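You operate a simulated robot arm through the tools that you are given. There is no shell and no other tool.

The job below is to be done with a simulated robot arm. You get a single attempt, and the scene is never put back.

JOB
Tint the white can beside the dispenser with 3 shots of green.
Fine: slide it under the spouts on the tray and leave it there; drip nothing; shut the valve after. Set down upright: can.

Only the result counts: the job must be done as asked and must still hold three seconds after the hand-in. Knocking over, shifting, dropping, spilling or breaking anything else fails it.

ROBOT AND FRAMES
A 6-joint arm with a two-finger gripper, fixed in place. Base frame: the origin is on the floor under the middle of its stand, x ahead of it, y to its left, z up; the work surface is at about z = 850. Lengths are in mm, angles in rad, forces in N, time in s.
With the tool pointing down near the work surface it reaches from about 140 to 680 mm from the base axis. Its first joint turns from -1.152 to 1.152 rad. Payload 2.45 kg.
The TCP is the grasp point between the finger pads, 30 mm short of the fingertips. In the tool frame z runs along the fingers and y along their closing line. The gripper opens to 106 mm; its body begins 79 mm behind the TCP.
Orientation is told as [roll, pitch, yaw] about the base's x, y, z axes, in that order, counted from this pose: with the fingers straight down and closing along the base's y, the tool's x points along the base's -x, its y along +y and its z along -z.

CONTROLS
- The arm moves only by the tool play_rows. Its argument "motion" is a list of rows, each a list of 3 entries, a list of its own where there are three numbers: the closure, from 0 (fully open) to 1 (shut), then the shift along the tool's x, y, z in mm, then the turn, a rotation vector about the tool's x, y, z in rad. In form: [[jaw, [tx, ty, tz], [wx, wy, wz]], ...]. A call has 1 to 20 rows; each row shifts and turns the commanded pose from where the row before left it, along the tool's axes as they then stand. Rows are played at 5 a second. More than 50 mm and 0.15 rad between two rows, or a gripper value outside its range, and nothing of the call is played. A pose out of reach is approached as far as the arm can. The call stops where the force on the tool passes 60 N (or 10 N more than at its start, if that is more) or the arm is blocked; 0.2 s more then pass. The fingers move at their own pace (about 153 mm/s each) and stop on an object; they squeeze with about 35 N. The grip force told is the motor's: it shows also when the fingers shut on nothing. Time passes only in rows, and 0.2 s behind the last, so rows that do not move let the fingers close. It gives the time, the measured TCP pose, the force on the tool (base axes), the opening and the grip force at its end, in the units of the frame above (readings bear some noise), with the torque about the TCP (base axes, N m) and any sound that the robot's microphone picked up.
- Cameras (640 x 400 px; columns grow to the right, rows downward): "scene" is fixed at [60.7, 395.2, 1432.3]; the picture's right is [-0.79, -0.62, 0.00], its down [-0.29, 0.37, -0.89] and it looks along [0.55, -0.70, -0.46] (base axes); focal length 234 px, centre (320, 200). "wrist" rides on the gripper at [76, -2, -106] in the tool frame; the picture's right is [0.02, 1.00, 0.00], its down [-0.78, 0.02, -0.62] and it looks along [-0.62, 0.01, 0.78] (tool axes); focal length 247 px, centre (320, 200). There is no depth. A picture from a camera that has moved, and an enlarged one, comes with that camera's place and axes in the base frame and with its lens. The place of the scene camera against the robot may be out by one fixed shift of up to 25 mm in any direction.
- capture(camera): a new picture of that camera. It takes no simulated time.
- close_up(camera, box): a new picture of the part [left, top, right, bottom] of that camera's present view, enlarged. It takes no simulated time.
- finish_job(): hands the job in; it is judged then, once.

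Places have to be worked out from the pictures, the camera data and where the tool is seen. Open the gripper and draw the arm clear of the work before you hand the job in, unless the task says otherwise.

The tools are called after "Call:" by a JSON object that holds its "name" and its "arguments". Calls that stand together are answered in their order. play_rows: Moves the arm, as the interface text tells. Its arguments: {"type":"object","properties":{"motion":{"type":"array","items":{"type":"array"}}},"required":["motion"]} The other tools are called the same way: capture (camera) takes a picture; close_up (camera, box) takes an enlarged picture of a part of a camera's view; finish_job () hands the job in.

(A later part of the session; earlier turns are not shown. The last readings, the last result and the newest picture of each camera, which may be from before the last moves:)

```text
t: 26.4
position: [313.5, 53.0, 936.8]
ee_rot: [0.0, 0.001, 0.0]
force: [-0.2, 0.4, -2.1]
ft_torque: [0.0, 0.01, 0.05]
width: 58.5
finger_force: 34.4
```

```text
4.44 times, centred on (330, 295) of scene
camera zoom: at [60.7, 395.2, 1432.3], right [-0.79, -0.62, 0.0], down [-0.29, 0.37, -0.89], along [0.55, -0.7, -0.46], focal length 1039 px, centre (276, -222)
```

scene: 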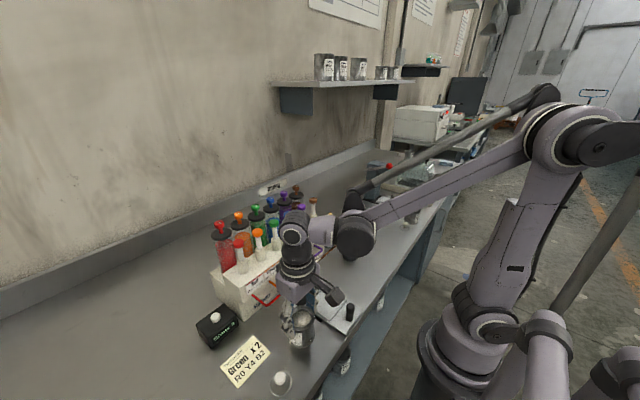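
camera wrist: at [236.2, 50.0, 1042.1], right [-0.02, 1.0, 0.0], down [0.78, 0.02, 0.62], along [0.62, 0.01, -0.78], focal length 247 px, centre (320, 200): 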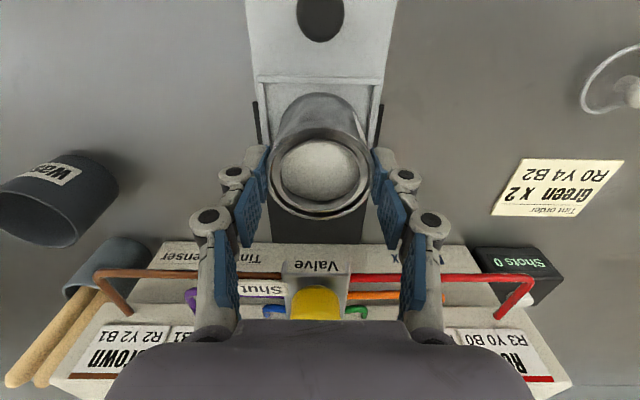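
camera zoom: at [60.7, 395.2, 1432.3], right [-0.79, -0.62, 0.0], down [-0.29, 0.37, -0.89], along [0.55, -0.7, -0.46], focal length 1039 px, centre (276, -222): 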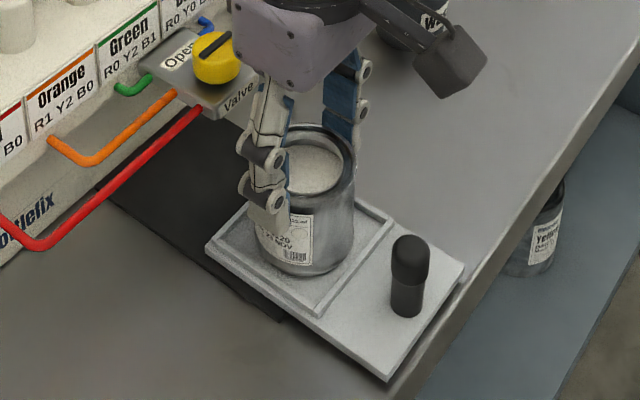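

Just above the tray floor, well centred within the frame. I lower in fine steps watching the force.

Call:
{"name": "play_rows", "arguments": {"motion": [[0.7, [-1, -1.5, 1.5], [0, 0, 0]], [0.7, [0, 0, 1.5], [0, 0, 0]], [0.7, [0, 0, 0], [0, 0, 0]]]}}

Call:
{"name": "close_up", "arguments": {"camera": "scene", "box": [300, 270, 360, 330]}}

```text
t: 27.2
position: [316.1, 50.5, 933.9]
ee_rot: [0.001, 0.001, 0.001]
force: [0.6, -0.6, -1.4]
ft_torque: [-0.02, 0.01, 0.0]
width: 58.3
finger_force: 35.0
```

```text
6.67 times, centred on (330, 300) of scene
camera zoom: at [60.7, 395.2, 1432.3], right [-0.79, -0.62, 0.0], down [-0.29, 0.37, -0.89], along [0.55, -0.7, -0.46], focal length 1559 px, centre (253, -467)
```

zoom: 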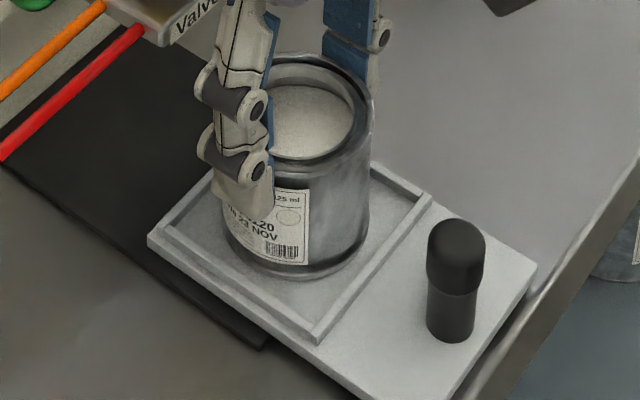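

Still hanging (−1.4 N). I lower another 3 mm.

Call:
{"name": "play_rows", "arguments": {"motion": [[0.7, [0, 0, 1], [0, 0, 0]], [0.7, [0, 0, 1], [0, 0, 0]], [0.7, [0, 0, 1], [0, 0, 0]], [0.7, [0, 0, 0], [0, 0, 0]]]}}

Call:
{"name": "close_up", "arguments": {"camera": "scene", "box": [300, 270, 360, 330]}}

Call:
{"name": "close_up", "arguments": {"camera": "wrist", "box": [200, 70, 440, 240]}}

```text
t: 28.2
position: [313.8, 48.6, 931.3]
ee_rot: [-0.002, 0.0, -0.002]
force: [0.0, -3.7, 24.1]
ft_torque: [-0.13, -0.04, 0.03]
width: 58.2
finger_force: 34.4
```

```text
6.67 times, centred on (330, 300) of scene
camera zoom: at [60.5, 395.0, 1432.3], right [-0.79, -0.62, 0.0], down [-0.29, 0.37, -0.89], along [0.55, -0.7, -0.46], focal length 1559 px, centre (253, -467)
```

zoom: 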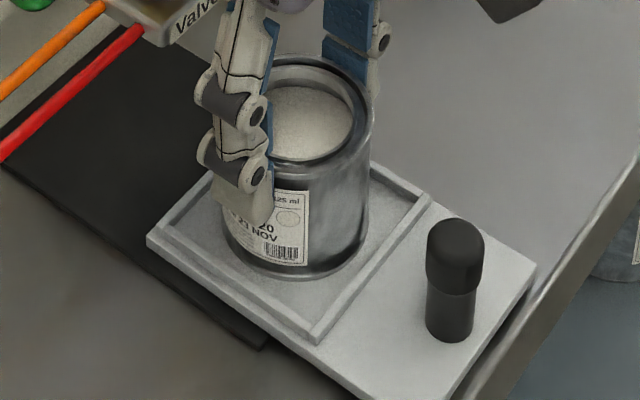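

```text
2.35 times, centred on (320, 155) of wrist
camera zoom: at [238.2, 47.6, 1035.3], right [-0.02, 1.0, 0.0], down [0.78, 0.02, 0.62], along [0.62, 0.01, -0.78], focal length 581 px, centre (320, 306)
```

zoom: 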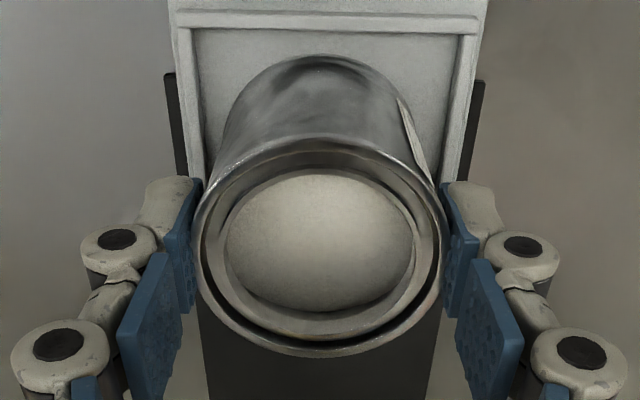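

Contact with the tray floor (24 N). I relieve the pressure by about 1 mm and open the jaw gradually.

Call:
{"name": "play_rows", "arguments": {"motion": [[0.7, [0, 0, -0.7], [0, 0, 0]], [0.7, [0, 0, -0.5], [0, 0, 0]], [0.7, [0, 0, 0], [0, 0, 0]]]}}

```text
t: 29.0
position: [316.1, 49.4, 932.3]
ee_rot: [-0.002, -0.001, 0.001]
force: [0.6, 0.0, -2.1]
ft_torque: [-0.02, -0.01, 0.0]
width: 57.9
finger_force: 35.0
```

Load is back to the can's own weight, so it's within a millimetre of the floor. I lower 0.7 mm and open the jaw in steps.

Call:
{"name": "play_rows", "arguments": {"motion": [[0.7, [0, 0, 0.7], [0, 0, 0]], [0.45, [0, 0, 0], [0, 0, 0]], [0.42, [0, 0, 0], [0, 0, 0]], [0.38, [0, 0, 0], [0, 0, 0]], [0.34, [0, 0, 0], [0, 0, 0]], [0.3, [0, 0, 0], [0, 0, 0]], [0.3, [0, 0, 0], [0, 0, 0]]]}}

Call:
{"name": "capture", "arguments": {"camera": "wrist"}}

Call:
{"name": "close_up", "arguments": {"camera": "scene", "box": [290, 260, 370, 340]}}

```text
t: 30.6
position: [315.1, 48.4, 931.7]
ee_rot: [-0.001, 0.0, 0.0]
force: [-0.5, 0.2, 0.1]
ft_torque: [0.0, 0.06, -0.03]
width: 74.3
finger_force: 0.0
```

```text
taken
camera wrist: at [238.0, 47.8, 1036.2], right [-0.02, 1.0, 0.0], down [0.78, 0.02, 0.62], along [0.62, 0.01, -0.78], focal length 247 px, centre (320, 200)
```

wrist: 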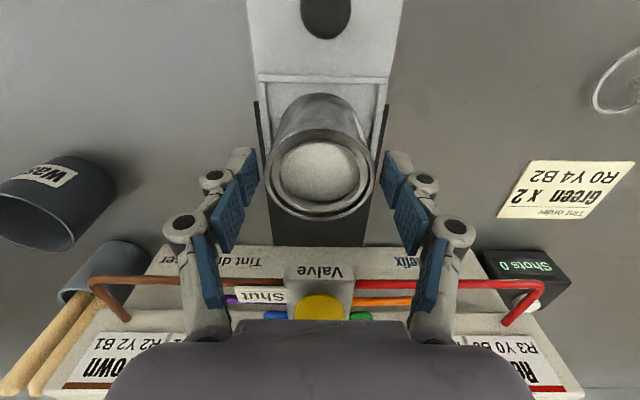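

```text
5.00 times, centred on (330, 300) of scene
camera zoom: at [60.7, 395.2, 1432.3], right [-0.79, -0.62, 0.0], down [-0.29, 0.37, -0.89], along [0.55, -0.7, -0.46], focal length 1169 px, centre (270, -300)
```

zoom: 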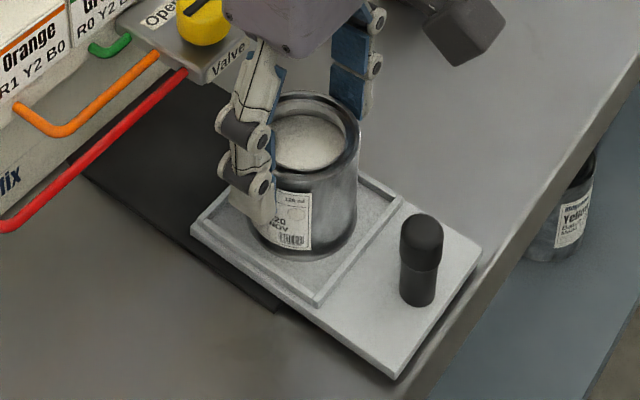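

The can stands upright and free on the tray. I rise straight up, then back off behind the peg handle with the jaw shut.

Call:
{"name": "play_rows", "arguments": {"motion": [[0.3, [0, 0, -10], [0, 0, 0]], [0.3, [0, 0, -20], [0, 0, 0]], [0.3, [0, 0, -25], [0, 0, 0]], [0.3, [0, 0, -25], [0, 0, 0]], [0.5, [20, 0, 0], [0, 0, 0]], [0.8, [23, 0, 0], [0, 0, 0]], [1, [23, 0, 0], [0, 0, 0]], [1, [23, 0, 0], [0, 0, 0]], [1, [23, 0, 0], [0, 0, 0]], [1, [0, 0, 0], [0, 0, 0]]]}}

Call:
{"name": "capture", "arguments": {"camera": "wrist"}}

Call:
{"name": "close_up", "arguments": {"camera": "scene", "box": [280, 220, 400, 340]}}

```text
t: 32.8
position: [204.2, 48.5, 1013.2]
ee_rot: [0.0, 0.0, 0.0]
force: [-0.4, -0.2, -0.1]
ft_torque: [0.01, -0.01, -0.01]
width: 0.1
finger_force: 28.0
```

```text
taken
camera wrist: at [127.8, 47.2, 1117.8], right [-0.02, 1.0, 0.0], down [0.78, 0.02, 0.62], along [0.62, 0.01, -0.78], focal length 247 px, centre (320, 200)
```

wrist: 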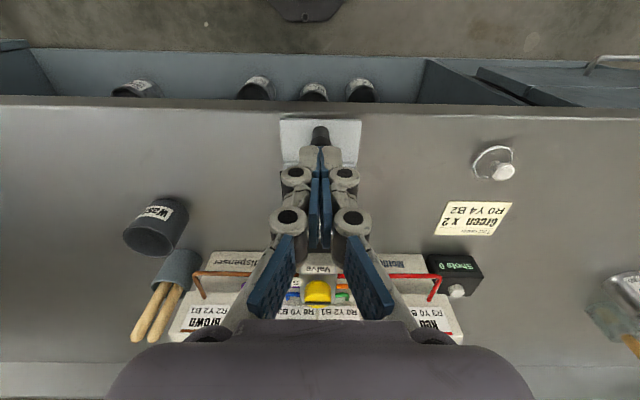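

```text
3.33 times, centred on (340, 280) of scene
camera zoom: at [60.7, 395.2, 1432.3], right [-0.79, -0.62, 0.0], down [-0.29, 0.37, -0.89], along [0.55, -0.7, -0.46], focal length 780 px, centre (253, -67)
```

zoom: 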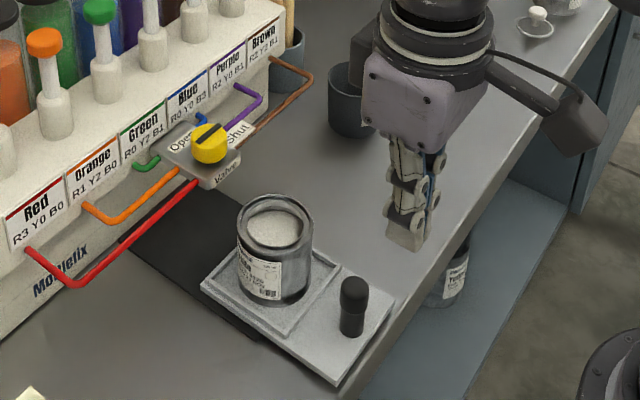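

The can is centred on the tray. Behind the peg now with the jaw shut; I descend at x ≈ 200 to push height (tips ≈ z 868).

Call:
{"name": "play_rows", "arguments": {"motion": [[1, [4, 1, 20], [0, 0, 0]], [1, [0, 0, 24], [0, 0, 0]], [1, [0, 0, 24], [0, 0, 0]], [1, [0, 0, 24], [0, 0, 0]], [1, [0, 0, 23], [0, 0, 0]], [1, [0, 0, 0], [0, 0, 0]]]}}

Call:
{"name": "capture", "arguments": {"camera": "wrist"}}

Call:
{"name": "close_up", "arguments": {"camera": "scene", "box": [300, 250, 400, 340]}}

```text
t: 34.2
position: [199.4, 51.5, 898.9]
ee_rot: [0.0, 0.0, 0.001]
force: [0.1, -0.6, -0.1]
ft_torque: [-0.01, 0.0, -0.03]
width: 0.0
finger_force: 29.1
```

```text
taken
camera wrist: at [123.6, 50.1, 1003.0], right [-0.02, 1.0, 0.0], down [0.78, 0.02, 0.62], along [0.62, 0.01, -0.78], focal length 247 px, centre (320, 200)
```

wrist: 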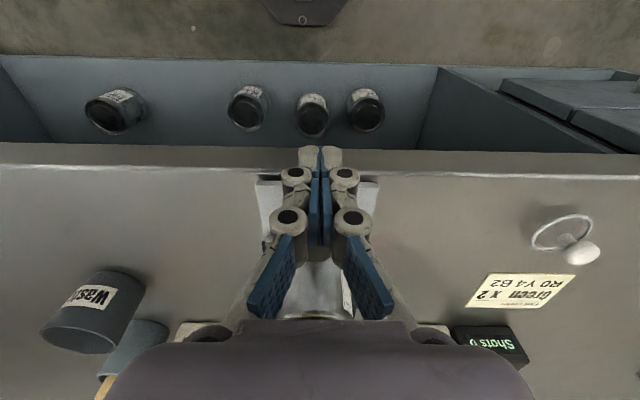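

```text
4.44 times, centred on (350, 295) of scene
camera zoom: at [60.7, 395.2, 1432.3], right [-0.79, -0.62, 0.0], down [-0.29, 0.37, -0.89], along [0.55, -0.7, -0.46], focal length 1039 px, centre (187, -222)
```

zoom: 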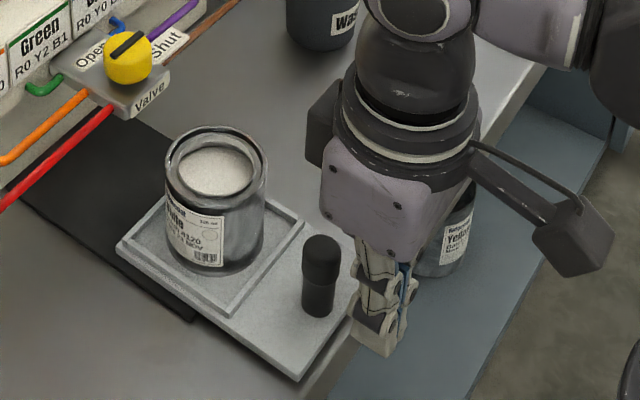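

Fingers are behind the peg. I advance +x slowly toward contact.

Call:
{"name": "play_rows", "arguments": {"motion": [[1, [-4, 0, 0], [0, 0, 0]], [1, [-4, 0, 0], [0, 0, 0]], [1, [-3, 0, 0], [0, 0, 0]], [1, [-3, 0, 0], [0, 0, 0]], [1, [0, 0, 0], [0, 0, 0]]]}}

Call:
{"name": "close_up", "arguments": {"camera": "scene", "box": [300, 250, 400, 340]}}

```text
t: 35.4
position: [213.6, 51.5, 897.6]
ee_rot: [-0.001, 0.0, 0.0]
force: [0.7, 0.2, 0.8]
ft_torque: [-0.03, 0.02, 0.0]
width: 0.2
finger_force: 28.7
```

```text
4.44 times, centred on (350, 295) of scene
camera zoom: at [60.7, 395.2, 1432.3], right [-0.79, -0.62, 0.0], down [-0.29, 0.37, -0.89], along [0.55, -0.7, -0.46], focal length 1039 px, centre (187, -222)
```

zoom: 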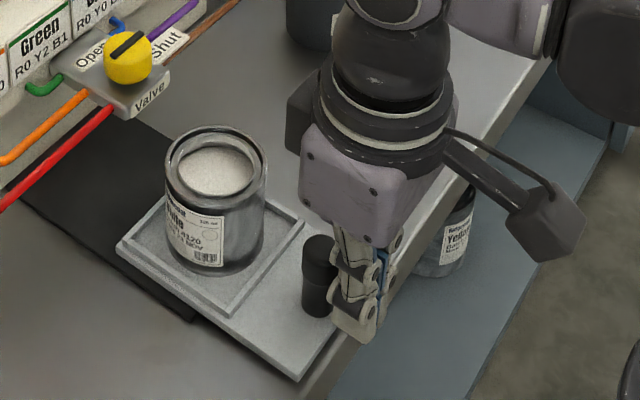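

Fingers are about at the peg. I start pushing gently.

Call:
{"name": "play_rows", "arguments": {"motion": [[1, [-2, 0, 0], [0, 0, 0]], [1, [-2, 0, 0], [0, 0, 0]], [1, [-2, 0, 0], [0, 0, 0]], [1, [-3, 0, 0], [0, 0, 0]], [1, [-3, 0, 0], [0, 0, 0]], [1, [-3, 0, 0], [0, 0, 0]]]}}

Call:
{"name": "close_up", "arguments": {"camera": "scene", "box": [280, 240, 400, 340]}}

```text
t: 36.8
position: [229.3, 51.4, 898.1]
ee_rot: [0.0, 0.001, 0.0]
force: [0.0, 0.6, -0.6]
ft_torque: [-0.03, 0.02, 0.01]
width: 0.0
finger_force: 28.4
```

```text
4.00 times, centred on (340, 290) of scene
camera zoom: at [60.7, 395.2, 1432.3], right [-0.79, -0.62, 0.0], down [-0.29, 0.37, -0.89], along [0.55, -0.7, -0.46], focal length 935 px, centre (240, -160)
```

zoom: 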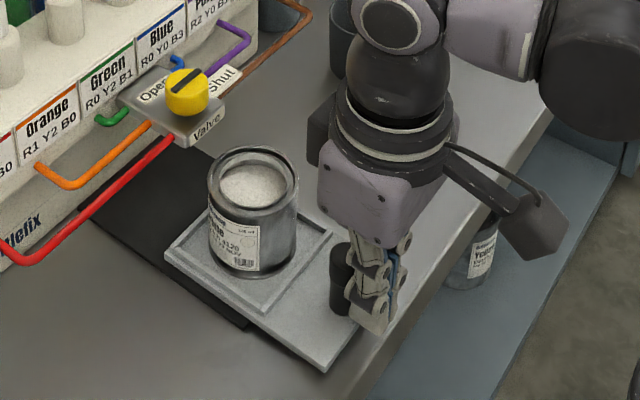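

The tray is moving with very little force. I keep pushing slowly and check part way.

Call:
{"name": "play_rows", "arguments": {"motion": [[1, [-3, 0, 0], [0, 0, 0]], [1, [-3, 0, 0], [0, 0, 0]], [1, [-3, 0, 0], [0, 0, 0]], [1, [-3, 0, 0], [0, 0, 0]], [1, [-3, 0, 0], [0, 0, 0]], [1, [-3, 0, 0], [0, 0, 0]], [1, [-2, 0, 0], [0, 0, 0]], [1, [-1, 0, 0], [0, 0, 0]]]}}

Call:
{"name": "close_up", "arguments": {"camera": "scene", "box": [280, 240, 400, 340]}}

Call:
{"name": "capture", "arguments": {"camera": "wrist"}}

```text
t: 38.6
position: [250.4, 51.5, 897.6]
ee_rot: [-0.001, 0.0, 0.001]
force: [-0.8, -0.3, -0.5]
ft_torque: [-0.01, 0.01, 0.02]
width: 0.0
finger_force: 28.7
```

```text
4.00 times, centred on (340, 290) of scene
camera zoom: at [60.7, 395.2, 1432.3], right [-0.79, -0.62, 0.0], down [-0.29, 0.37, -0.89], along [0.55, -0.7, -0.46], focal length 935 px, centre (240, -160)
```

zoom: 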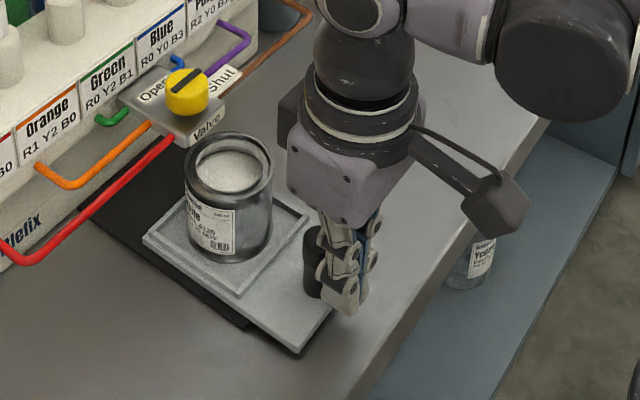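

```text
taken
camera wrist: at [173.0, 50.0, 1002.0], right [-0.02, 1.0, 0.0], down [0.78, 0.02, 0.62], along [0.62, 0.01, -0.78], focal length 247 px, centre (320, 200)
```

wrist: 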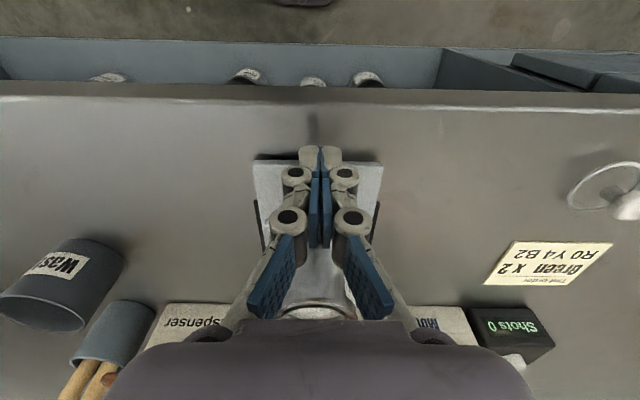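

Tray near edge has moved about 30 mm (of ≈ 67 needed). I push another 28 mm slowly.

Call:
{"name": "play_rows", "arguments": {"motion": [[1, [-2, 0, 0], [0, 0, 0]], [1, [-3, 0, 0], [0, 0, 0]], [1, [-3, 0, 0], [0, 0, 0]], [1, [-3, 0, 0], [0, 0, 0]], [1, [-3, 0, 0], [0, 0, 0]], [1, [-3, 0, 0], [0, 0, 0]], [1, [-3, 0, 0], [0, 0, 0]], [1, [-3, 0, 0], [0, 0, 0]], [1, [-2, 0, 0], [0, 0, 0]], [1, [-2, 0, 0], [0, 0, 0]], [1, [-1, 0, 0], [0, 0, 0]]]}}

Call:
{"name": "close_up", "arguments": {"camera": "scene", "box": [260, 230, 380, 330]}}

Call:
{"name": "capture", "arguments": {"camera": "wrist"}}

```text
t: 41.0
position: [276.7, 49.7, 896.8]
ee_rot: [0.0, 0.0, 0.0]
force: [-0.5, 0.4, -0.3]
ft_torque: [0.0, -0.02, 0.01]
width: 0.0
finger_force: 28.1
```

```text
4.00 times, centred on (320, 280) of scene
camera zoom: at [60.7, 395.2, 1432.3], right [-0.79, -0.62, 0.0], down [-0.29, 0.37, -0.89], along [0.55, -0.7, -0.46], focal length 935 px, centre (320, -120)
```

zoom: 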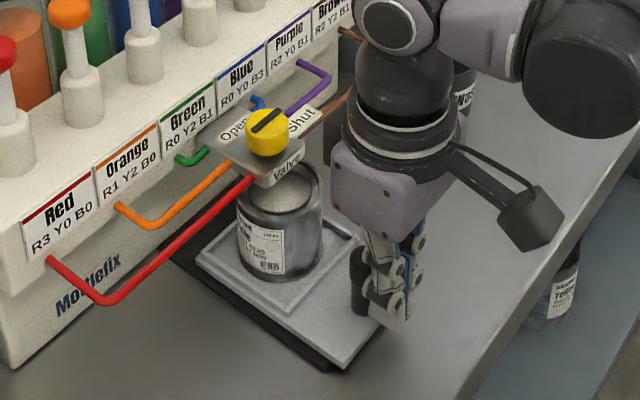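

```text
taken
camera wrist: at [199.7, 49.0, 1002.3], right [-0.02, 1.0, 0.0], down [0.78, 0.02, 0.62], along [0.62, 0.01, -0.78], focal length 247 px, centre (320, 200)
```

wrist: 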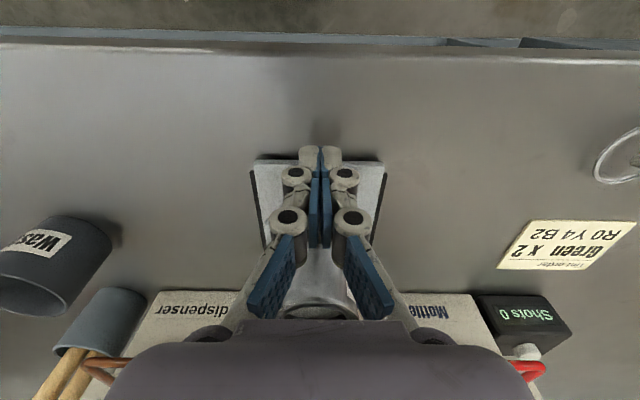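

The tray has moved ≈ 57 mm and the can's rim is passing freely beneath the block. The block spans x ≈ 362–429, so the spouts may be further in than the knob; I continue in small steps watching for an end stop.

Call:
{"name": "play_rows", "arguments": {"motion": [[1, [-2, 0, 0], [0, 0, 0]], [1, [-2, 0, 0], [0, 0, 0]], [1, [-2, 0, 0], [0, 0, 0]], [1, [-2, 0, 0], [0, 0, 0]], [1, [-2, 0, 0], [0, 0, 0]]]}}

Call:
{"name": "close_up", "arguments": {"camera": "scene", "box": [260, 230, 380, 330]}}

Call:
{"name": "close_up", "arguments": {"camera": "wrist", "box": [220, 130, 420, 330]}}

```text
t: 42.2
position: [288.2, 50.7, 898.3]
ee_rot: [0.0, -0.001, 0.0]
force: [-0.7, -0.2, -0.3]
ft_torque: [0.01, -0.01, 0.01]
width: 0.2
finger_force: 28.7
```

```text
4.00 times, centred on (320, 280) of scene
camera zoom: at [60.7, 395.2, 1432.3], right [-0.79, -0.62, 0.0], down [-0.29, 0.37, -0.89], along [0.55, -0.7, -0.46], focal length 935 px, centre (320, -120)
```

zoom: 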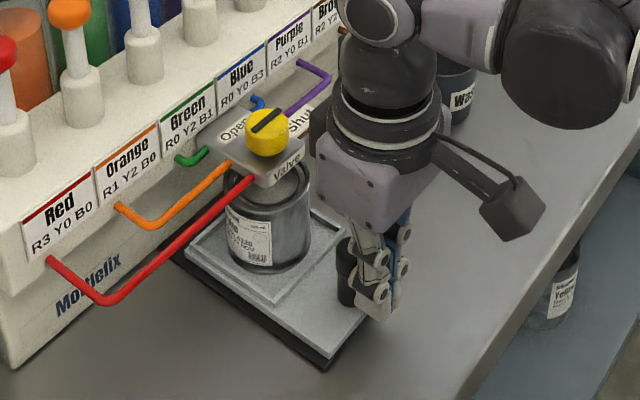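

```text
2.00 times, centred on (320, 230) of wrist
camera zoom: at [211.0, 48.7, 1002.2], right [-0.02, 1.0, 0.0], down [0.78, 0.02, 0.62], along [0.62, 0.01, -0.78], focal length 494 px, centre (320, 140)
```

zoom: 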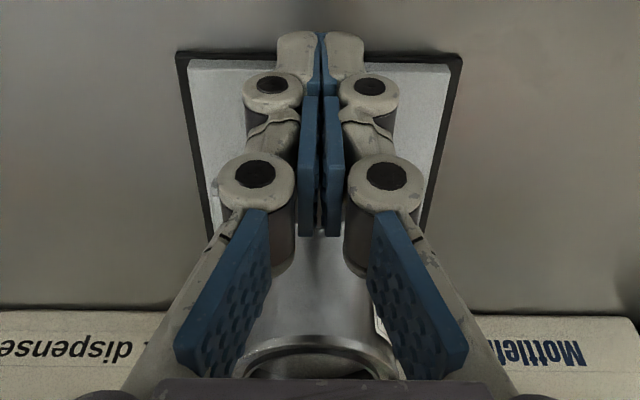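

Travel so far ≈ 67 mm (can centre ≈ x 383). To settle where the spouts are relative to the can, I back off the peg, rise, and go round for a side view from +y.

Call:
{"name": "play_rows", "arguments": {"motion": [[1, [8, 0, 0], [0, 0, 0]], [1, [20, 0, 0], [0, 0, 0]], [1, [0, 0, -25], [0, 0, 0]], [1, [0, 0, -45], [0, 0, 0]], [1, [0, 0, -45], [0, 0, 0]], [1, [0, 0, -35], [0, 0, 0]], [1, [0, 0, 0], [0, 0, 0.1428]], [1, [0, 0, 0], [0, 0, 0.1428]], [1, [0, 0, 0], [0, 0, 0.1428]], [1, [0, 0, 0], [0, 0, 0.1428]], [1, [0, 0, 0], [0, 0, 0.1428]], [1, [0, 0, 0], [0, 0, 0.1428]], [1, [0, 0, 0], [0, 0, 0.1428]], [1, [0, 0, 0], [0, 0, 0.1428]], [1, [0, 0, 0], [0, 0, 0.1428]], [1, [0, 0, 0], [0, 0, 0.1428]], [1, [0, 0, 0], [0, 0, 0.1428]]]}}

Call:
{"name": "capture", "arguments": {"camera": "scene"}}

```text
t: 45.8
position: [257.9, 49.9, 1045.9]
ee_rot: [0.001, 0.0, -1.573]
force: [0.4, -0.3, -0.5]
ft_torque: [-0.02, 0.0, 0.0]
width: 0.0
finger_force: 28.7
```

```text
taken
```

scene: 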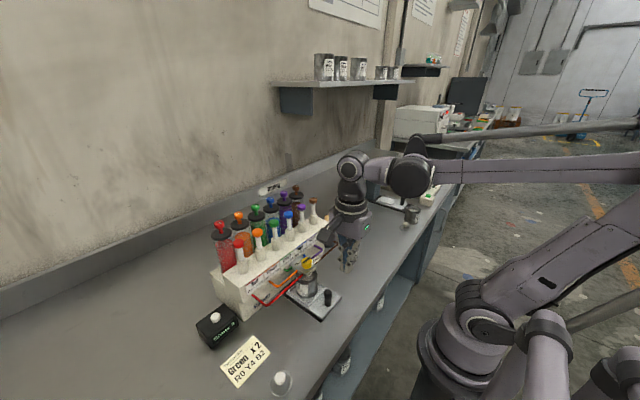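

Clear of the tray. I move to the side (about x 330, y 215) and tilt the camera toward horizontal, still high.

Call:
{"name": "play_rows", "arguments": {"motion": [[1, [33, 14.4, 0], [0, 0, 0]], [1, [33, 14.4, 0], [0, 0, 0]], [1, [33, 14.4, 0], [0, 0, 0]], [1, [33, 14.4, 0], [0, 0, 0]], [1, [33, 14.4, 0], [0, 0, 0]], [1, [0, 0, 0], [0, -0.1333, 0]], [1, [0, 0, 0], [0, -0.1333, 0]], [1, [0, 0, 0], [0, -0.1333, 0]], [1, [0, 0, 0], [0, -0.1333, 0]], [1, [0, 0, 0], [0, -0.1333, 0]], [1, [0, 0, 0], [0, -0.1333, 0]], [1, [0, 0, 0], [0, 0, 0]]]}}

Call:
{"name": "capture", "arguments": {"camera": "wrist"}}

Call:
{"name": "capture", "arguments": {"camera": "scene"}}

```text
t: 48.4
position: [340.3, 207.6, 1047.4]
ee_rot: [0.013, -0.652, -1.57]
force: [0.9, 0.5, 0.5]
ft_torque: [0.02, 0.0, 0.02]
width: 0.1
finger_force: 28.7
out of reach, approached as far as the arm can: row 10, 11
```

```text
taken
camera wrist: at [334.8, 332.6, 1083.3], right [1.0, 0.03, 0.0], down [0.01, -0.25, 0.97], along [0.02, -0.97, -0.25], focal length 247 px, centre (320, 200)
```

wrist: 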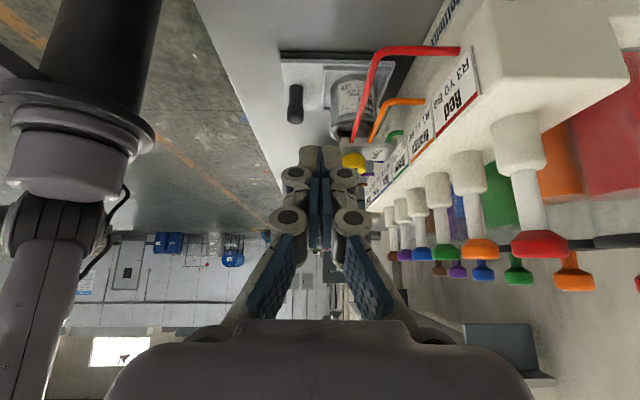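

```text
taken
```

scene: 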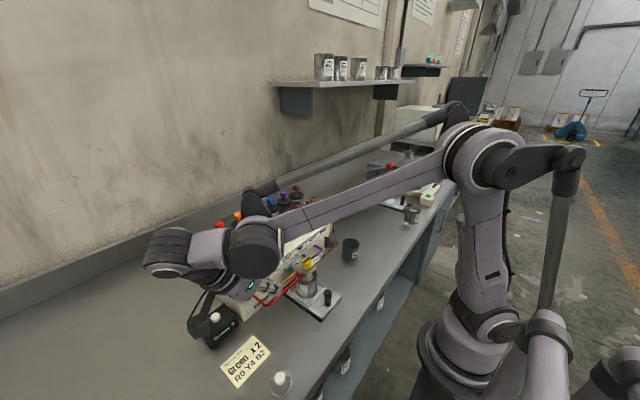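

The view works but the camera is above the block. I lower by about 140 mm (clear of pipe, box and lid) to look at the spouts level from the side.

Call:
{"name": "play_rows", "arguments": {"motion": [[1, [25.8, 0, 25.1], [0, 0, 0]], [1, [25.8, 0, 25.1], [0, 0, 0]], [1, [25.8, 0, 25.1], [0, 0, 0]], [1, [20, 0, 19.5], [0, 0, 0]], [1, [0, 0, 0], [0, 0, 0]]]}}

Call:
{"name": "capture", "arguments": {"camera": "wrist"}}

Call:
{"name": "capture", "arguments": {"camera": "scene"}}

```text
t: 49.6
position: [341.5, 227.5, 914.3]
ee_rot: [0.02, -0.642, -1.57]
force: [0.7, -0.7, -0.3]
ft_torque: [-0.01, -0.02, 0.02]
width: 0.0
finger_force: 29.0
```

```text
taken
camera wrist: at [337.9, 353.6, 951.0], right [1.0, 0.03, 0.0], down [0.0, -0.26, 0.97], along [0.03, -0.97, -0.26], focal length 247 px, centre (320, 200)
```

wrist: 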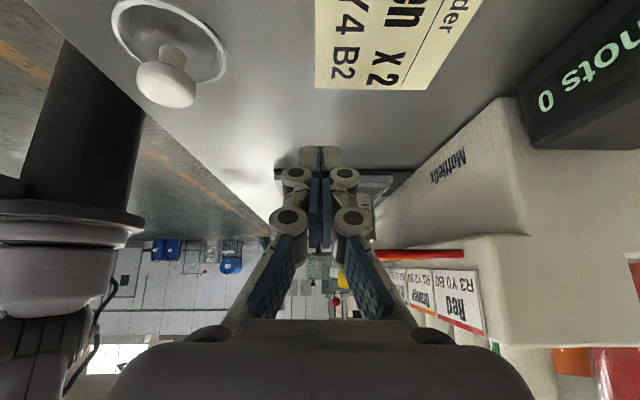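

```text
taken
```

scene: 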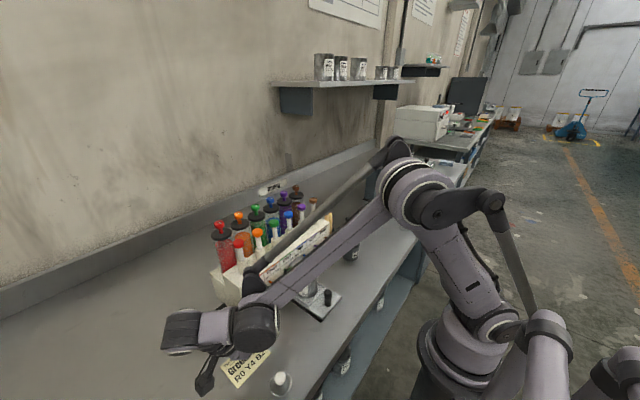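

The closed fingers block the line of sight. I shift 50 mm toward the base in x and a bit lower so the spouts appear beside the fingers.

Call:
{"name": "play_rows", "arguments": {"motion": [[1, [0, -20, 0], [0, 0, 0]], [1, [0, -20, 0], [0, 0, 0]], [1, [4, -15, 4], [0, 0, 0]], [1, [0, 0, 0], [0, 0, 0]]]}}

Call:
{"name": "capture", "arguments": {"camera": "wrist"}}

Call:
{"name": "close_up", "arguments": {"camera": "wrist", "box": [380, 180, 480, 300]}}

```text
t: 50.6
position: [309.3, 208.1, 909.4]
ee_rot: [0.027, -0.634, -1.572]
force: [0.0, -0.3, 0.4]
ft_torque: [-0.03, -0.02, -0.03]
width: 0.0
finger_force: 28.2
out of reach, approached as far as the arm can: row 1, 2, 3
```

```text
taken
camera wrist: at [305.2, 332.7, 947.5], right [1.0, 0.03, 0.01], down [0.0, -0.26, 0.96], along [0.03, -0.96, -0.26], focal length 247 px, centre (320, 200)
```

wrist: 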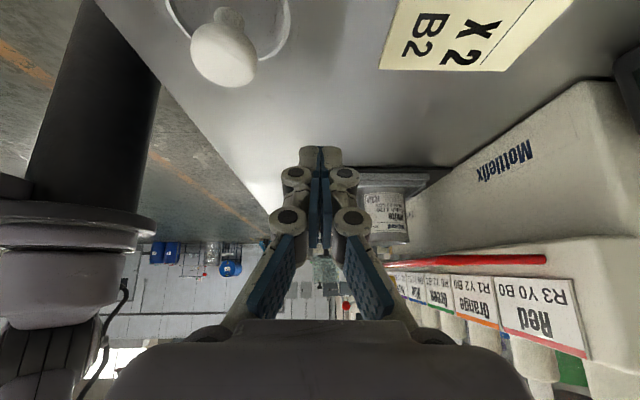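

```text
3.33 times, centred on (430, 240) of wrist
camera zoom: at [305.2, 332.7, 947.5], right [1.0, 0.03, 0.01], down [0.0, -0.26, 0.96], along [0.03, -0.96, -0.26], focal length 823 px, centre (-47, 67)
```

zoom: 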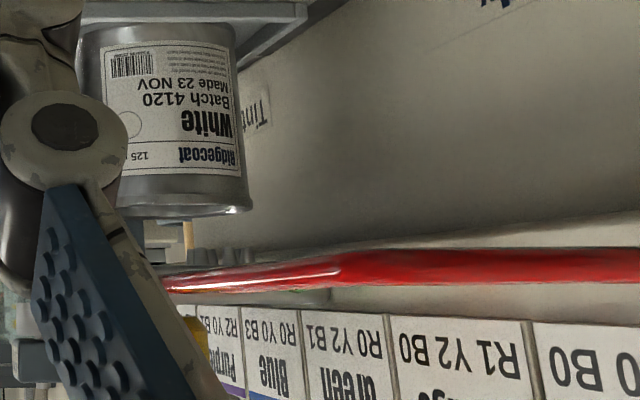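

The can and, just below the pipe line, the spouts are visible. I zoom in strongly there.

Call:
{"name": "close_up", "arguments": {"camera": "wrist", "box": [368, 222, 424, 274]}}

Call:
{"name": "close_up", "arguments": {"camera": "wrist", "box": [340, 160, 440, 270]}}

```text
7.69 times, centred on (396, 248) of wrist
camera zoom: at [305.2, 332.7, 947.5], right [1.0, 0.03, 0.01], down [0.0, -0.26, 0.96], along [0.03, -0.96, -0.26], focal length 1900 px, centre (-265, -169)
```

zoom: 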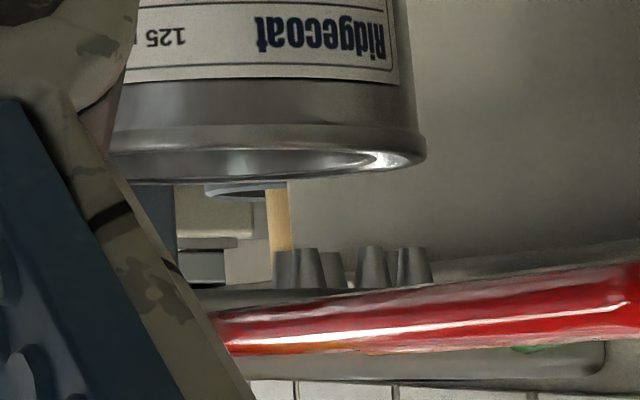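

```text
3.64 times, centred on (390, 215) of wrist
camera zoom: at [305.2, 332.7, 947.5], right [1.0, 0.03, 0.01], down [0.0, -0.26, 0.96], along [0.03, -0.96, -0.26], focal length 898 px, centre (66, 146)
```

zoom: 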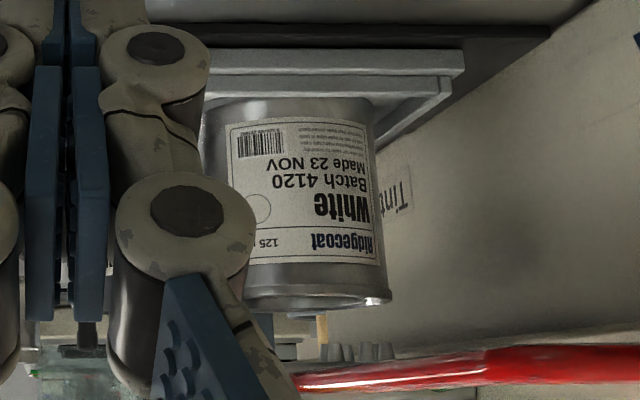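

Spout ring centre measures x ≈ 404.6, while the can centre is at x ≈ 385.8: it needs about 19 mm more. I rise, level the tool and return behind the peg.

Call:
{"name": "play_rows", "arguments": {"motion": [[1, [-25.1, 0, -24.4], [0, 0, 0]], [1, [-25.1, 0, -24.4], [0, 0, 0]], [1, [-25.1, 0, -24.4], [0, 0, 0]], [1, [-25.1, 0, -24.4], [0, 0, 0]], [1, [0, 0, 0], [0, 0.1333, 0]], [1, [0, 0, 0], [0, 0.1333, 0]], [1, [0, 0, 0], [0, 0.1333, 0]], [1, [0, 0, 0], [0, 0.1333, 0]], [1, [0, 0, 0], [0, 0.1333, 0]], [1, [0, 0, 0], [0, 0.1335, 0]], [1, [0, 0, 0], [0, 0, 0]]]}}

Call:
{"name": "capture", "arguments": {"camera": "scene"}}

```text
t: 53.0
position: [312.7, 183.4, 1044.4]
ee_rot: [0.011, 0.152, -1.56]
force: [0.1, -0.3, -0.8]
ft_torque: [-0.04, -0.02, 0.02]
width: 0.0
finger_force: 28.4
out of reach, approached as far as the arm can: row 1
```

```text
taken
```

scene: 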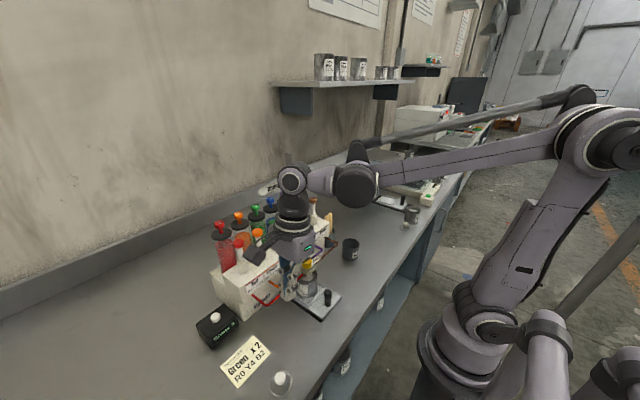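

The clamped pose left a residual pitch of 0.15 rad. I take it out, turn the jaw back to yaw 0, and check the pose.

Call:
{"name": "play_rows", "arguments": {"motion": [[1, [0, 0, 0], [0.005, -0.076, 0]], [1, [0, 0, 0], [0.006, -0.076, 0]], [1, [0, 0, 0], [0, 0, -0.142]], [1, [0, 0, 0], [0, 0, -0.142]], [1, [0, 0, 0], [0, 0, -0.142]], [1, [0, 0, 0], [0, 0, -0.142]], [1, [0, 0, 0], [0, 0, -0.142]], [1, [0, 0, 0], [0, 0, -0.142]], [1, [0, 0, 0], [0, 0, -0.142]], [1, [0, 0, 0], [0, 0, -0.142]], [1, [0, 0, 0], [0, 0, -0.142]], [1, [0, 0, 0], [0, 0, -0.142]], [1, [0, 0, 0], [0, 0, -0.142]], [1, [0, 0, 0], [0, 0, 0]]]}}

```text
t: 56.0
position: [311.1, 181.3, 1045.2]
ee_rot: [-0.003, 0.003, 0.001]
force: [-0.1, -0.3, -0.1]
ft_torque: [0.01, 0.0, 0.0]
width: 0.1
finger_force: 28.6
```

Level again. I move back behind the peg at x ≈ 258, y ≈ 50 and descend to push height.

Call:
{"name": "play_rows", "arguments": {"motion": [[1, [10.6, -26.2, 0], [0, 0, 0]], [1, [10.6, -26.2, 0], [0, 0, 0]], [1, [10.6, -26.2, 0], [0, 0, 0]], [1, [10.6, -26.2, 0], [0, 0, 0]], [1, [10.6, -26.2, 0], [0, 0, 0]], [1, [0, 0, 25], [0, 0, 0]], [1, [0, 0, 25], [0, 0, 0]], [1, [0, 0, 25], [0, 0, 0]], [1, [0, 0, 25], [0, 0, 0]], [1, [0, 0, 25], [0, 0, 0]], [1, [0, 0, 22], [0, 0, 0]], [1, [0, 0, 0], [0, 0, 0]]]}}

Call:
{"name": "capture", "arguments": {"camera": "wrist"}}

Call:
{"name": "close_up", "arguments": {"camera": "scene", "box": [260, 230, 380, 330]}}

```text
t: 58.6
position: [259.0, 51.6, 895.5]
ee_rot: [-0.003, 0.003, 0.001]
force: [0.2, -0.8, -0.3]
ft_torque: [0.0, 0.01, 0.02]
width: 0.1
finger_force: 28.2
```

```text
taken
camera wrist: at [181.4, 50.7, 1000.5], right [-0.02, 1.0, 0.0], down [0.78, 0.02, 0.62], along [0.62, 0.01, -0.78], focal length 247 px, centre (320, 200)
```

wrist: 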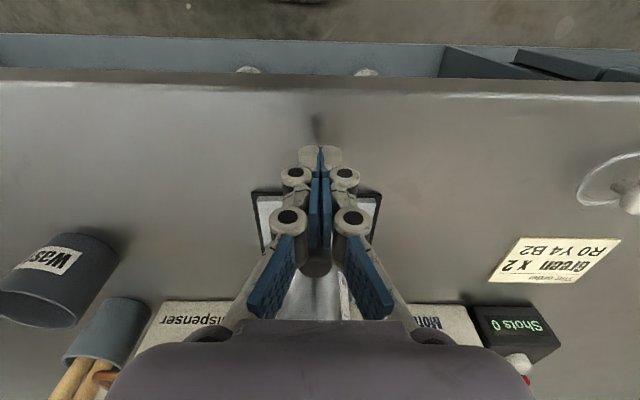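

```text
4.00 times, centred on (320, 280) of scene
camera zoom: at [60.7, 395.2, 1432.3], right [-0.79, -0.62, 0.0], down [-0.29, 0.37, -0.89], along [0.55, -0.7, -0.46], focal length 935 px, centre (320, -120)
```

zoom: 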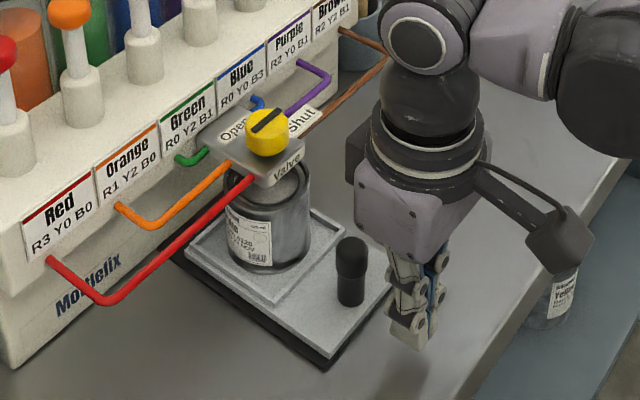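

In position. I approach the peg and push on in small steps.

Call:
{"name": "play_rows", "arguments": {"motion": [[1, [-6, 0, -2], [0, 0, 0]], [1, [-6, 0, 0], [0, 0, 0]], [1, [-6, 0, 0], [0, 0, 0]], [1, [-6, 0, 0], [0, 0, 0]], [1, [-3, 0, 0], [0, 0, 0]], [1, [-2, 0, 0], [0, 0, 0]], [1, [-2, 0, 0], [0, 0, 0]], [1, [-2, 0, 0], [0, 0, 0]], [1, [-2, 0, 0], [0, 0, 0]], [1, [-2, 0, 0], [0, 0, 0]]]}}

Call:
{"name": "close_up", "arguments": {"camera": "wrist", "box": [220, 130, 420, 330]}}

Call:
{"name": "close_up", "arguments": {"camera": "scene", "box": [260, 230, 380, 330]}}

```text
t: 60.8
position: [297.3, 51.7, 900.0]
ee_rot: [-0.004, 0.0, 0.0]
force: [-0.6, -0.3, -0.1]
ft_torque: [0.02, -0.01, 0.01]
width: 0.0
finger_force: 28.6
```

```text
2.00 times, centred on (320, 230) of wrist
camera zoom: at [219.6, 50.7, 1004.9], right [-0.02, 1.0, 0.0], down [0.78, 0.02, 0.62], along [0.62, 0.01, -0.78], focal length 494 px, centre (320, 140)
```

zoom: 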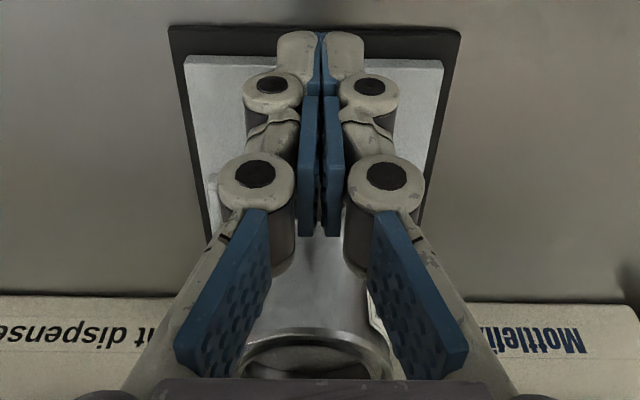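

```text
4.00 times, centred on (320, 280) of scene
camera zoom: at [60.7, 395.2, 1432.3], right [-0.79, -0.62, 0.0], down [-0.29, 0.37, -0.89], along [0.55, -0.7, -0.46], focal length 935 px, centre (320, -120)
```

zoom: 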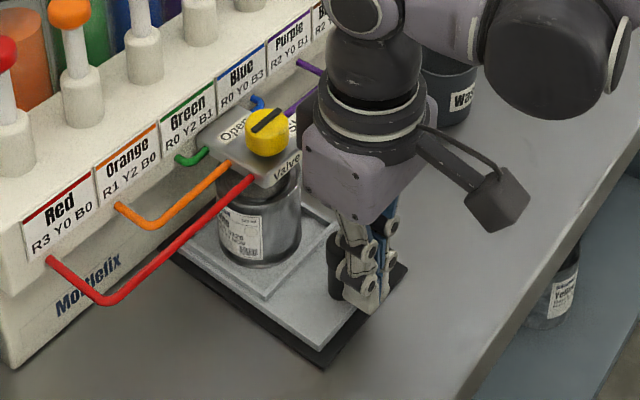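

Moved ≈ 9 mm more. I push another 10 mm in small steps.

Call:
{"name": "play_rows", "arguments": {"motion": [[1, [-2, 0, 0], [0, 0, 0]], [1, [-2, 0, 0], [0, 0, 0]], [1, [-2, 0, 0], [0, 0, 0]], [1, [-1.5, 0, 0], [0, 0, 0]], [1, [-1, 0, 0], [0, 0, 0]], [1, [-1, 0, 0], [0, 0, 0]]]}}

Call:
{"name": "close_up", "arguments": {"camera": "wrist", "box": [220, 130, 420, 330]}}

Call:
{"name": "close_up", "arguments": {"camera": "scene", "box": [260, 230, 380, 330]}}

```text
t: 62.2
position: [306.5, 52.0, 899.8]
ee_rot: [-0.004, 0.001, 0.0]
force: [-0.3, 0.3, 0.3]
ft_torque: [-0.03, 0.04, 0.01]
width: 0.0
finger_force: 28.7
```

```text
2.00 times, centred on (320, 230) of wrist
camera zoom: at [229.2, 50.1, 1004.0], right [-0.02, 1.0, 0.0], down [0.78, 0.02, 0.62], along [0.62, 0.01, -0.78], focal length 494 px, centre (320, 140)
```

zoom: 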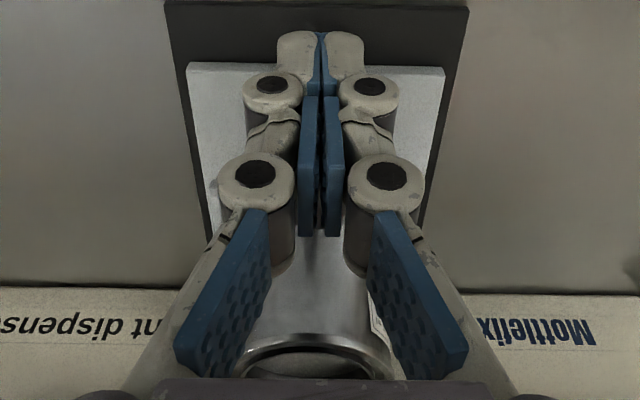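

```text
4.00 times, centred on (320, 280) of scene
camera zoom: at [60.7, 395.2, 1432.3], right [-0.79, -0.62, 0.0], down [-0.29, 0.37, -0.89], along [0.55, -0.7, -0.46], focal length 935 px, centre (320, -120)
```

zoom: 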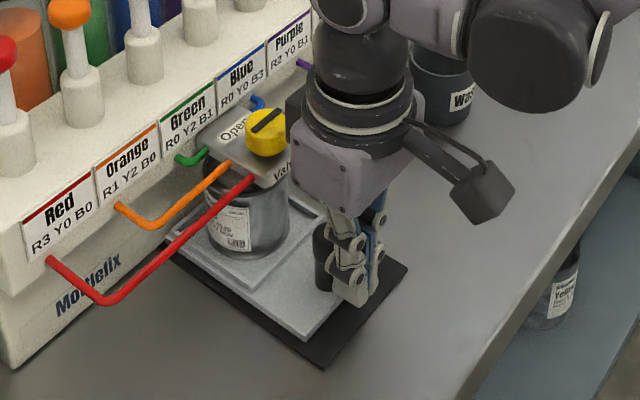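

The can is now at x ≈ 405, matching the spouts (tray near edge x ≈ 311). I back off the peg, rise, move above the valve knob, turn the jaw to −45° and preset it to about 48 mm.

Call:
{"name": "play_rows", "arguments": {"motion": [[1, [6, 0, 0], [0, 0, 0]], [1, [20, 0, 0], [0, 0, 0]], [1, [0, 0, -40], [0, 0, 0]], [1, [0, 0, -40], [0, 0, 0]], [1, [0, 0, -40], [0, 0, 0]], [1, [0, 0, -42], [0, 0, 0]], [0.55, [-34, -1, 0], [0, 0, 0]], [0.55, [-34, -1, 0], [0, 0, 0]], [0.55, [-34, -1, 0], [0, 0, 0]], [0.55, [0, 0, 0], [0, 0, 0.1309]], [0.55, [0, 0, 0], [0, 0, 0.1309]], [0.55, [0, 0, 0], [0, 0, 0.1309]], [0.55, [0, 0, 0], [0, 0, 0.1309]], [0.55, [0, 0, 0], [0, 0, 0.1309]], [0.55, [0, 0, 0], [0, 0, 0.1309]], [0.55, [0, 0, 0], [0, 0, 0]]]}}

Call:
{"name": "capture", "arguments": {"camera": "wrist"}}

Call:
{"name": "close_up", "arguments": {"camera": "scene", "box": [240, 200, 380, 330]}}

```text
t: 65.6
position: [380.8, 47.3, 1062.3]
ee_rot: [-0.001, -0.001, -0.788]
force: [0.1, -0.6, 0.2]
ft_torque: [0.04, 0.01, -0.01]
width: 47.6
finger_force: 0.0
```

```text
taken
camera wrist: at [325.7, 102.2, 1166.6], right [0.69, 0.72, 0.0], down [0.57, -0.54, 0.62], along [0.45, -0.43, -0.78], focal length 247 px, centre (320, 200)
```

wrist: 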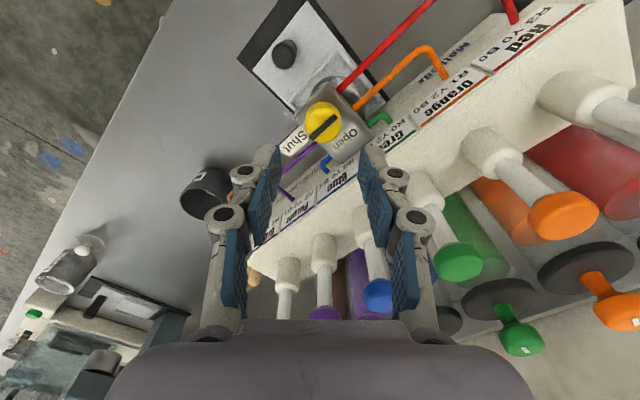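

```text
3.08 times, centred on (310, 265) of scene
camera zoom: at [60.7, 395.2, 1432.3], right [-0.79, -0.62, 0.0], down [-0.29, 0.37, -0.89], along [0.55, -0.7, -0.46], focal length 720 px, centre (351, 0)
```

zoom: 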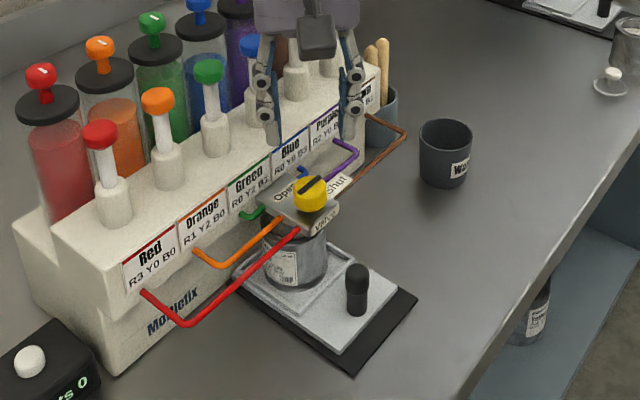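

The knob is almost on the tool axis. I zoom in to refine the centring.

Call:
{"name": "close_up", "arguments": {"camera": "wrist", "box": [270, 75, 390, 175]}}

```text
4.00 times, centred on (330, 125) of wrist
camera zoom: at [325.7, 102.2, 1166.6], right [0.69, 0.72, 0.0], down [0.57, -0.54, 0.62], along [0.45, -0.43, -0.78], focal length 988 px, centre (280, 500)
```

zoom: 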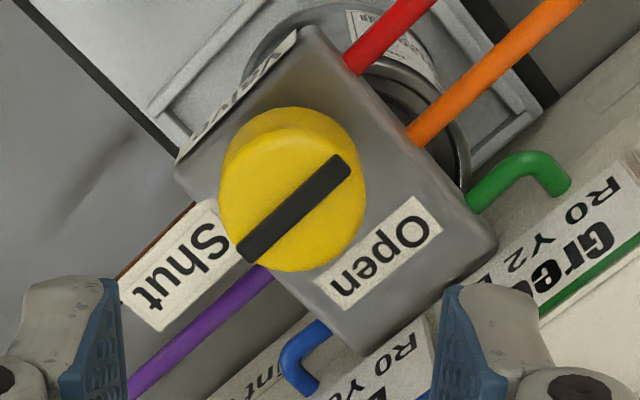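

Knob centre at (382, 51.5): about 2 mm off along the jaw axis. I correct and descend partway, then check.

Call:
{"name": "play_rows", "arguments": {"motion": [[0.55, [0, 2, 10], [0, 0, 0]], [0.55, [0, 0, 15], [0, 0, 0]], [0.55, [0, 0, 15], [0, 0, 0]], [0.55, [0, 0, 10], [0, 0, 0]], [0.55, [0, 0, 0], [0, 0, 0]]]}}

Call:
{"name": "capture", "arguments": {"camera": "wrist"}}

Call:
{"name": "close_up", "arguments": {"camera": "scene", "box": [240, 200, 380, 300]}}

```text
t: 66.8
position: [382.4, 50.5, 1011.6]
ee_rot: [-0.005, -0.001, -0.785]
force: [-0.2, 0.0, 0.6]
ft_torque: [0.02, 0.0, -0.01]
width: 48.0
finger_force: 0.0
```

```text
taken
camera wrist: at [327.3, 103.8, 1115.8], right [0.69, 0.72, 0.0], down [0.57, -0.54, 0.62], along [0.45, -0.43, -0.78], focal length 247 px, centre (320, 200)
```

wrist: 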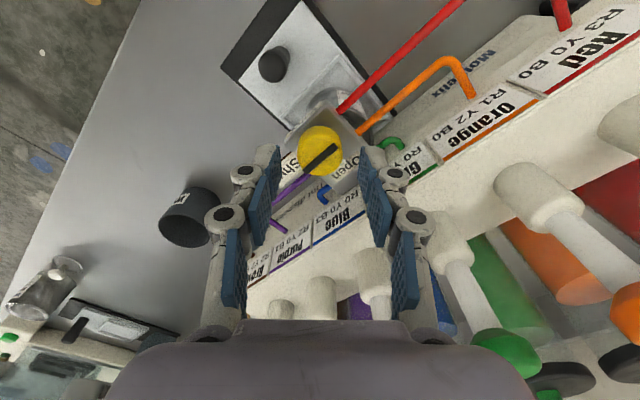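

```text
4.00 times, centred on (310, 250) of scene
camera zoom: at [60.7, 395.2, 1432.3], right [-0.79, -0.62, 0.0], down [-0.29, 0.37, -0.89], along [0.55, -0.7, -0.46], focal length 935 px, centre (360, 0)
```

zoom: 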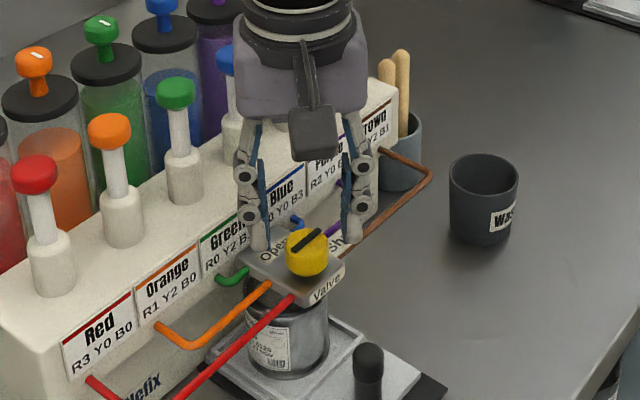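

Knob is centred between the fingers. I descend the last 22 mm with force watch.

Call:
{"name": "play_rows", "arguments": {"motion": [[0.55, [0, 0, 8], [0, 0, 0]], [0.55, [0, 0, 8], [0, 0, 0]], [0.55, [0, 0, 6], [0, 0, 0]], [0.55, [0, 0, 0], [0, 0, 0]]]}}

Call:
{"name": "close_up", "arguments": {"camera": "wrist", "box": [220, 100, 420, 240]}}

Call:
{"name": "close_up", "arguments": {"camera": "scene", "box": [260, 220, 350, 290]}}

```text
t: 67.8
position: [382.7, 50.4, 990.5]
ee_rot: [-0.003, -0.001, -0.784]
force: [-0.2, 0.0, 0.1]
ft_torque: [-0.04, 0.03, -0.01]
width: 47.7
finger_force: 0.1
```

```text
2.86 times, centred on (320, 170) of wrist
camera zoom: at [327.6, 102.9, 1093.7], right [0.69, 0.72, 0.0], down [0.57, -0.54, 0.62], along [0.45, -0.43, -0.78], focal length 706 px, centre (320, 286)
```

zoom: 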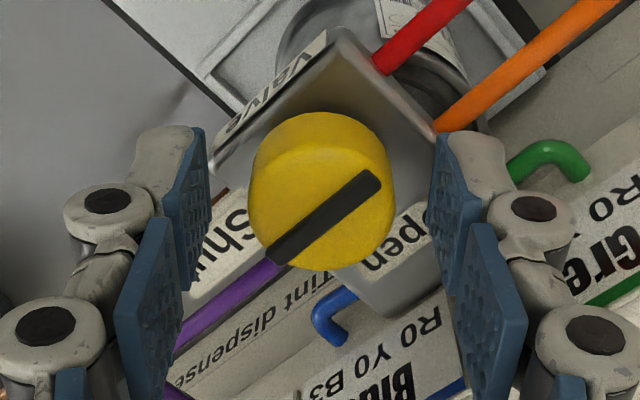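

```text
5.71 times, centred on (305, 255) of scene
camera zoom: at [60.7, 395.2, 1432.3], right [-0.79, -0.62, 0.0], down [-0.29, 0.37, -0.89], along [0.55, -0.7, -0.46], focal length 1336 px, centre (406, -114)
```

zoom: 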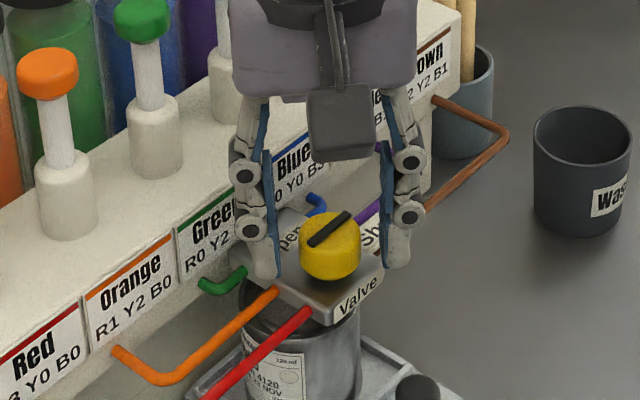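

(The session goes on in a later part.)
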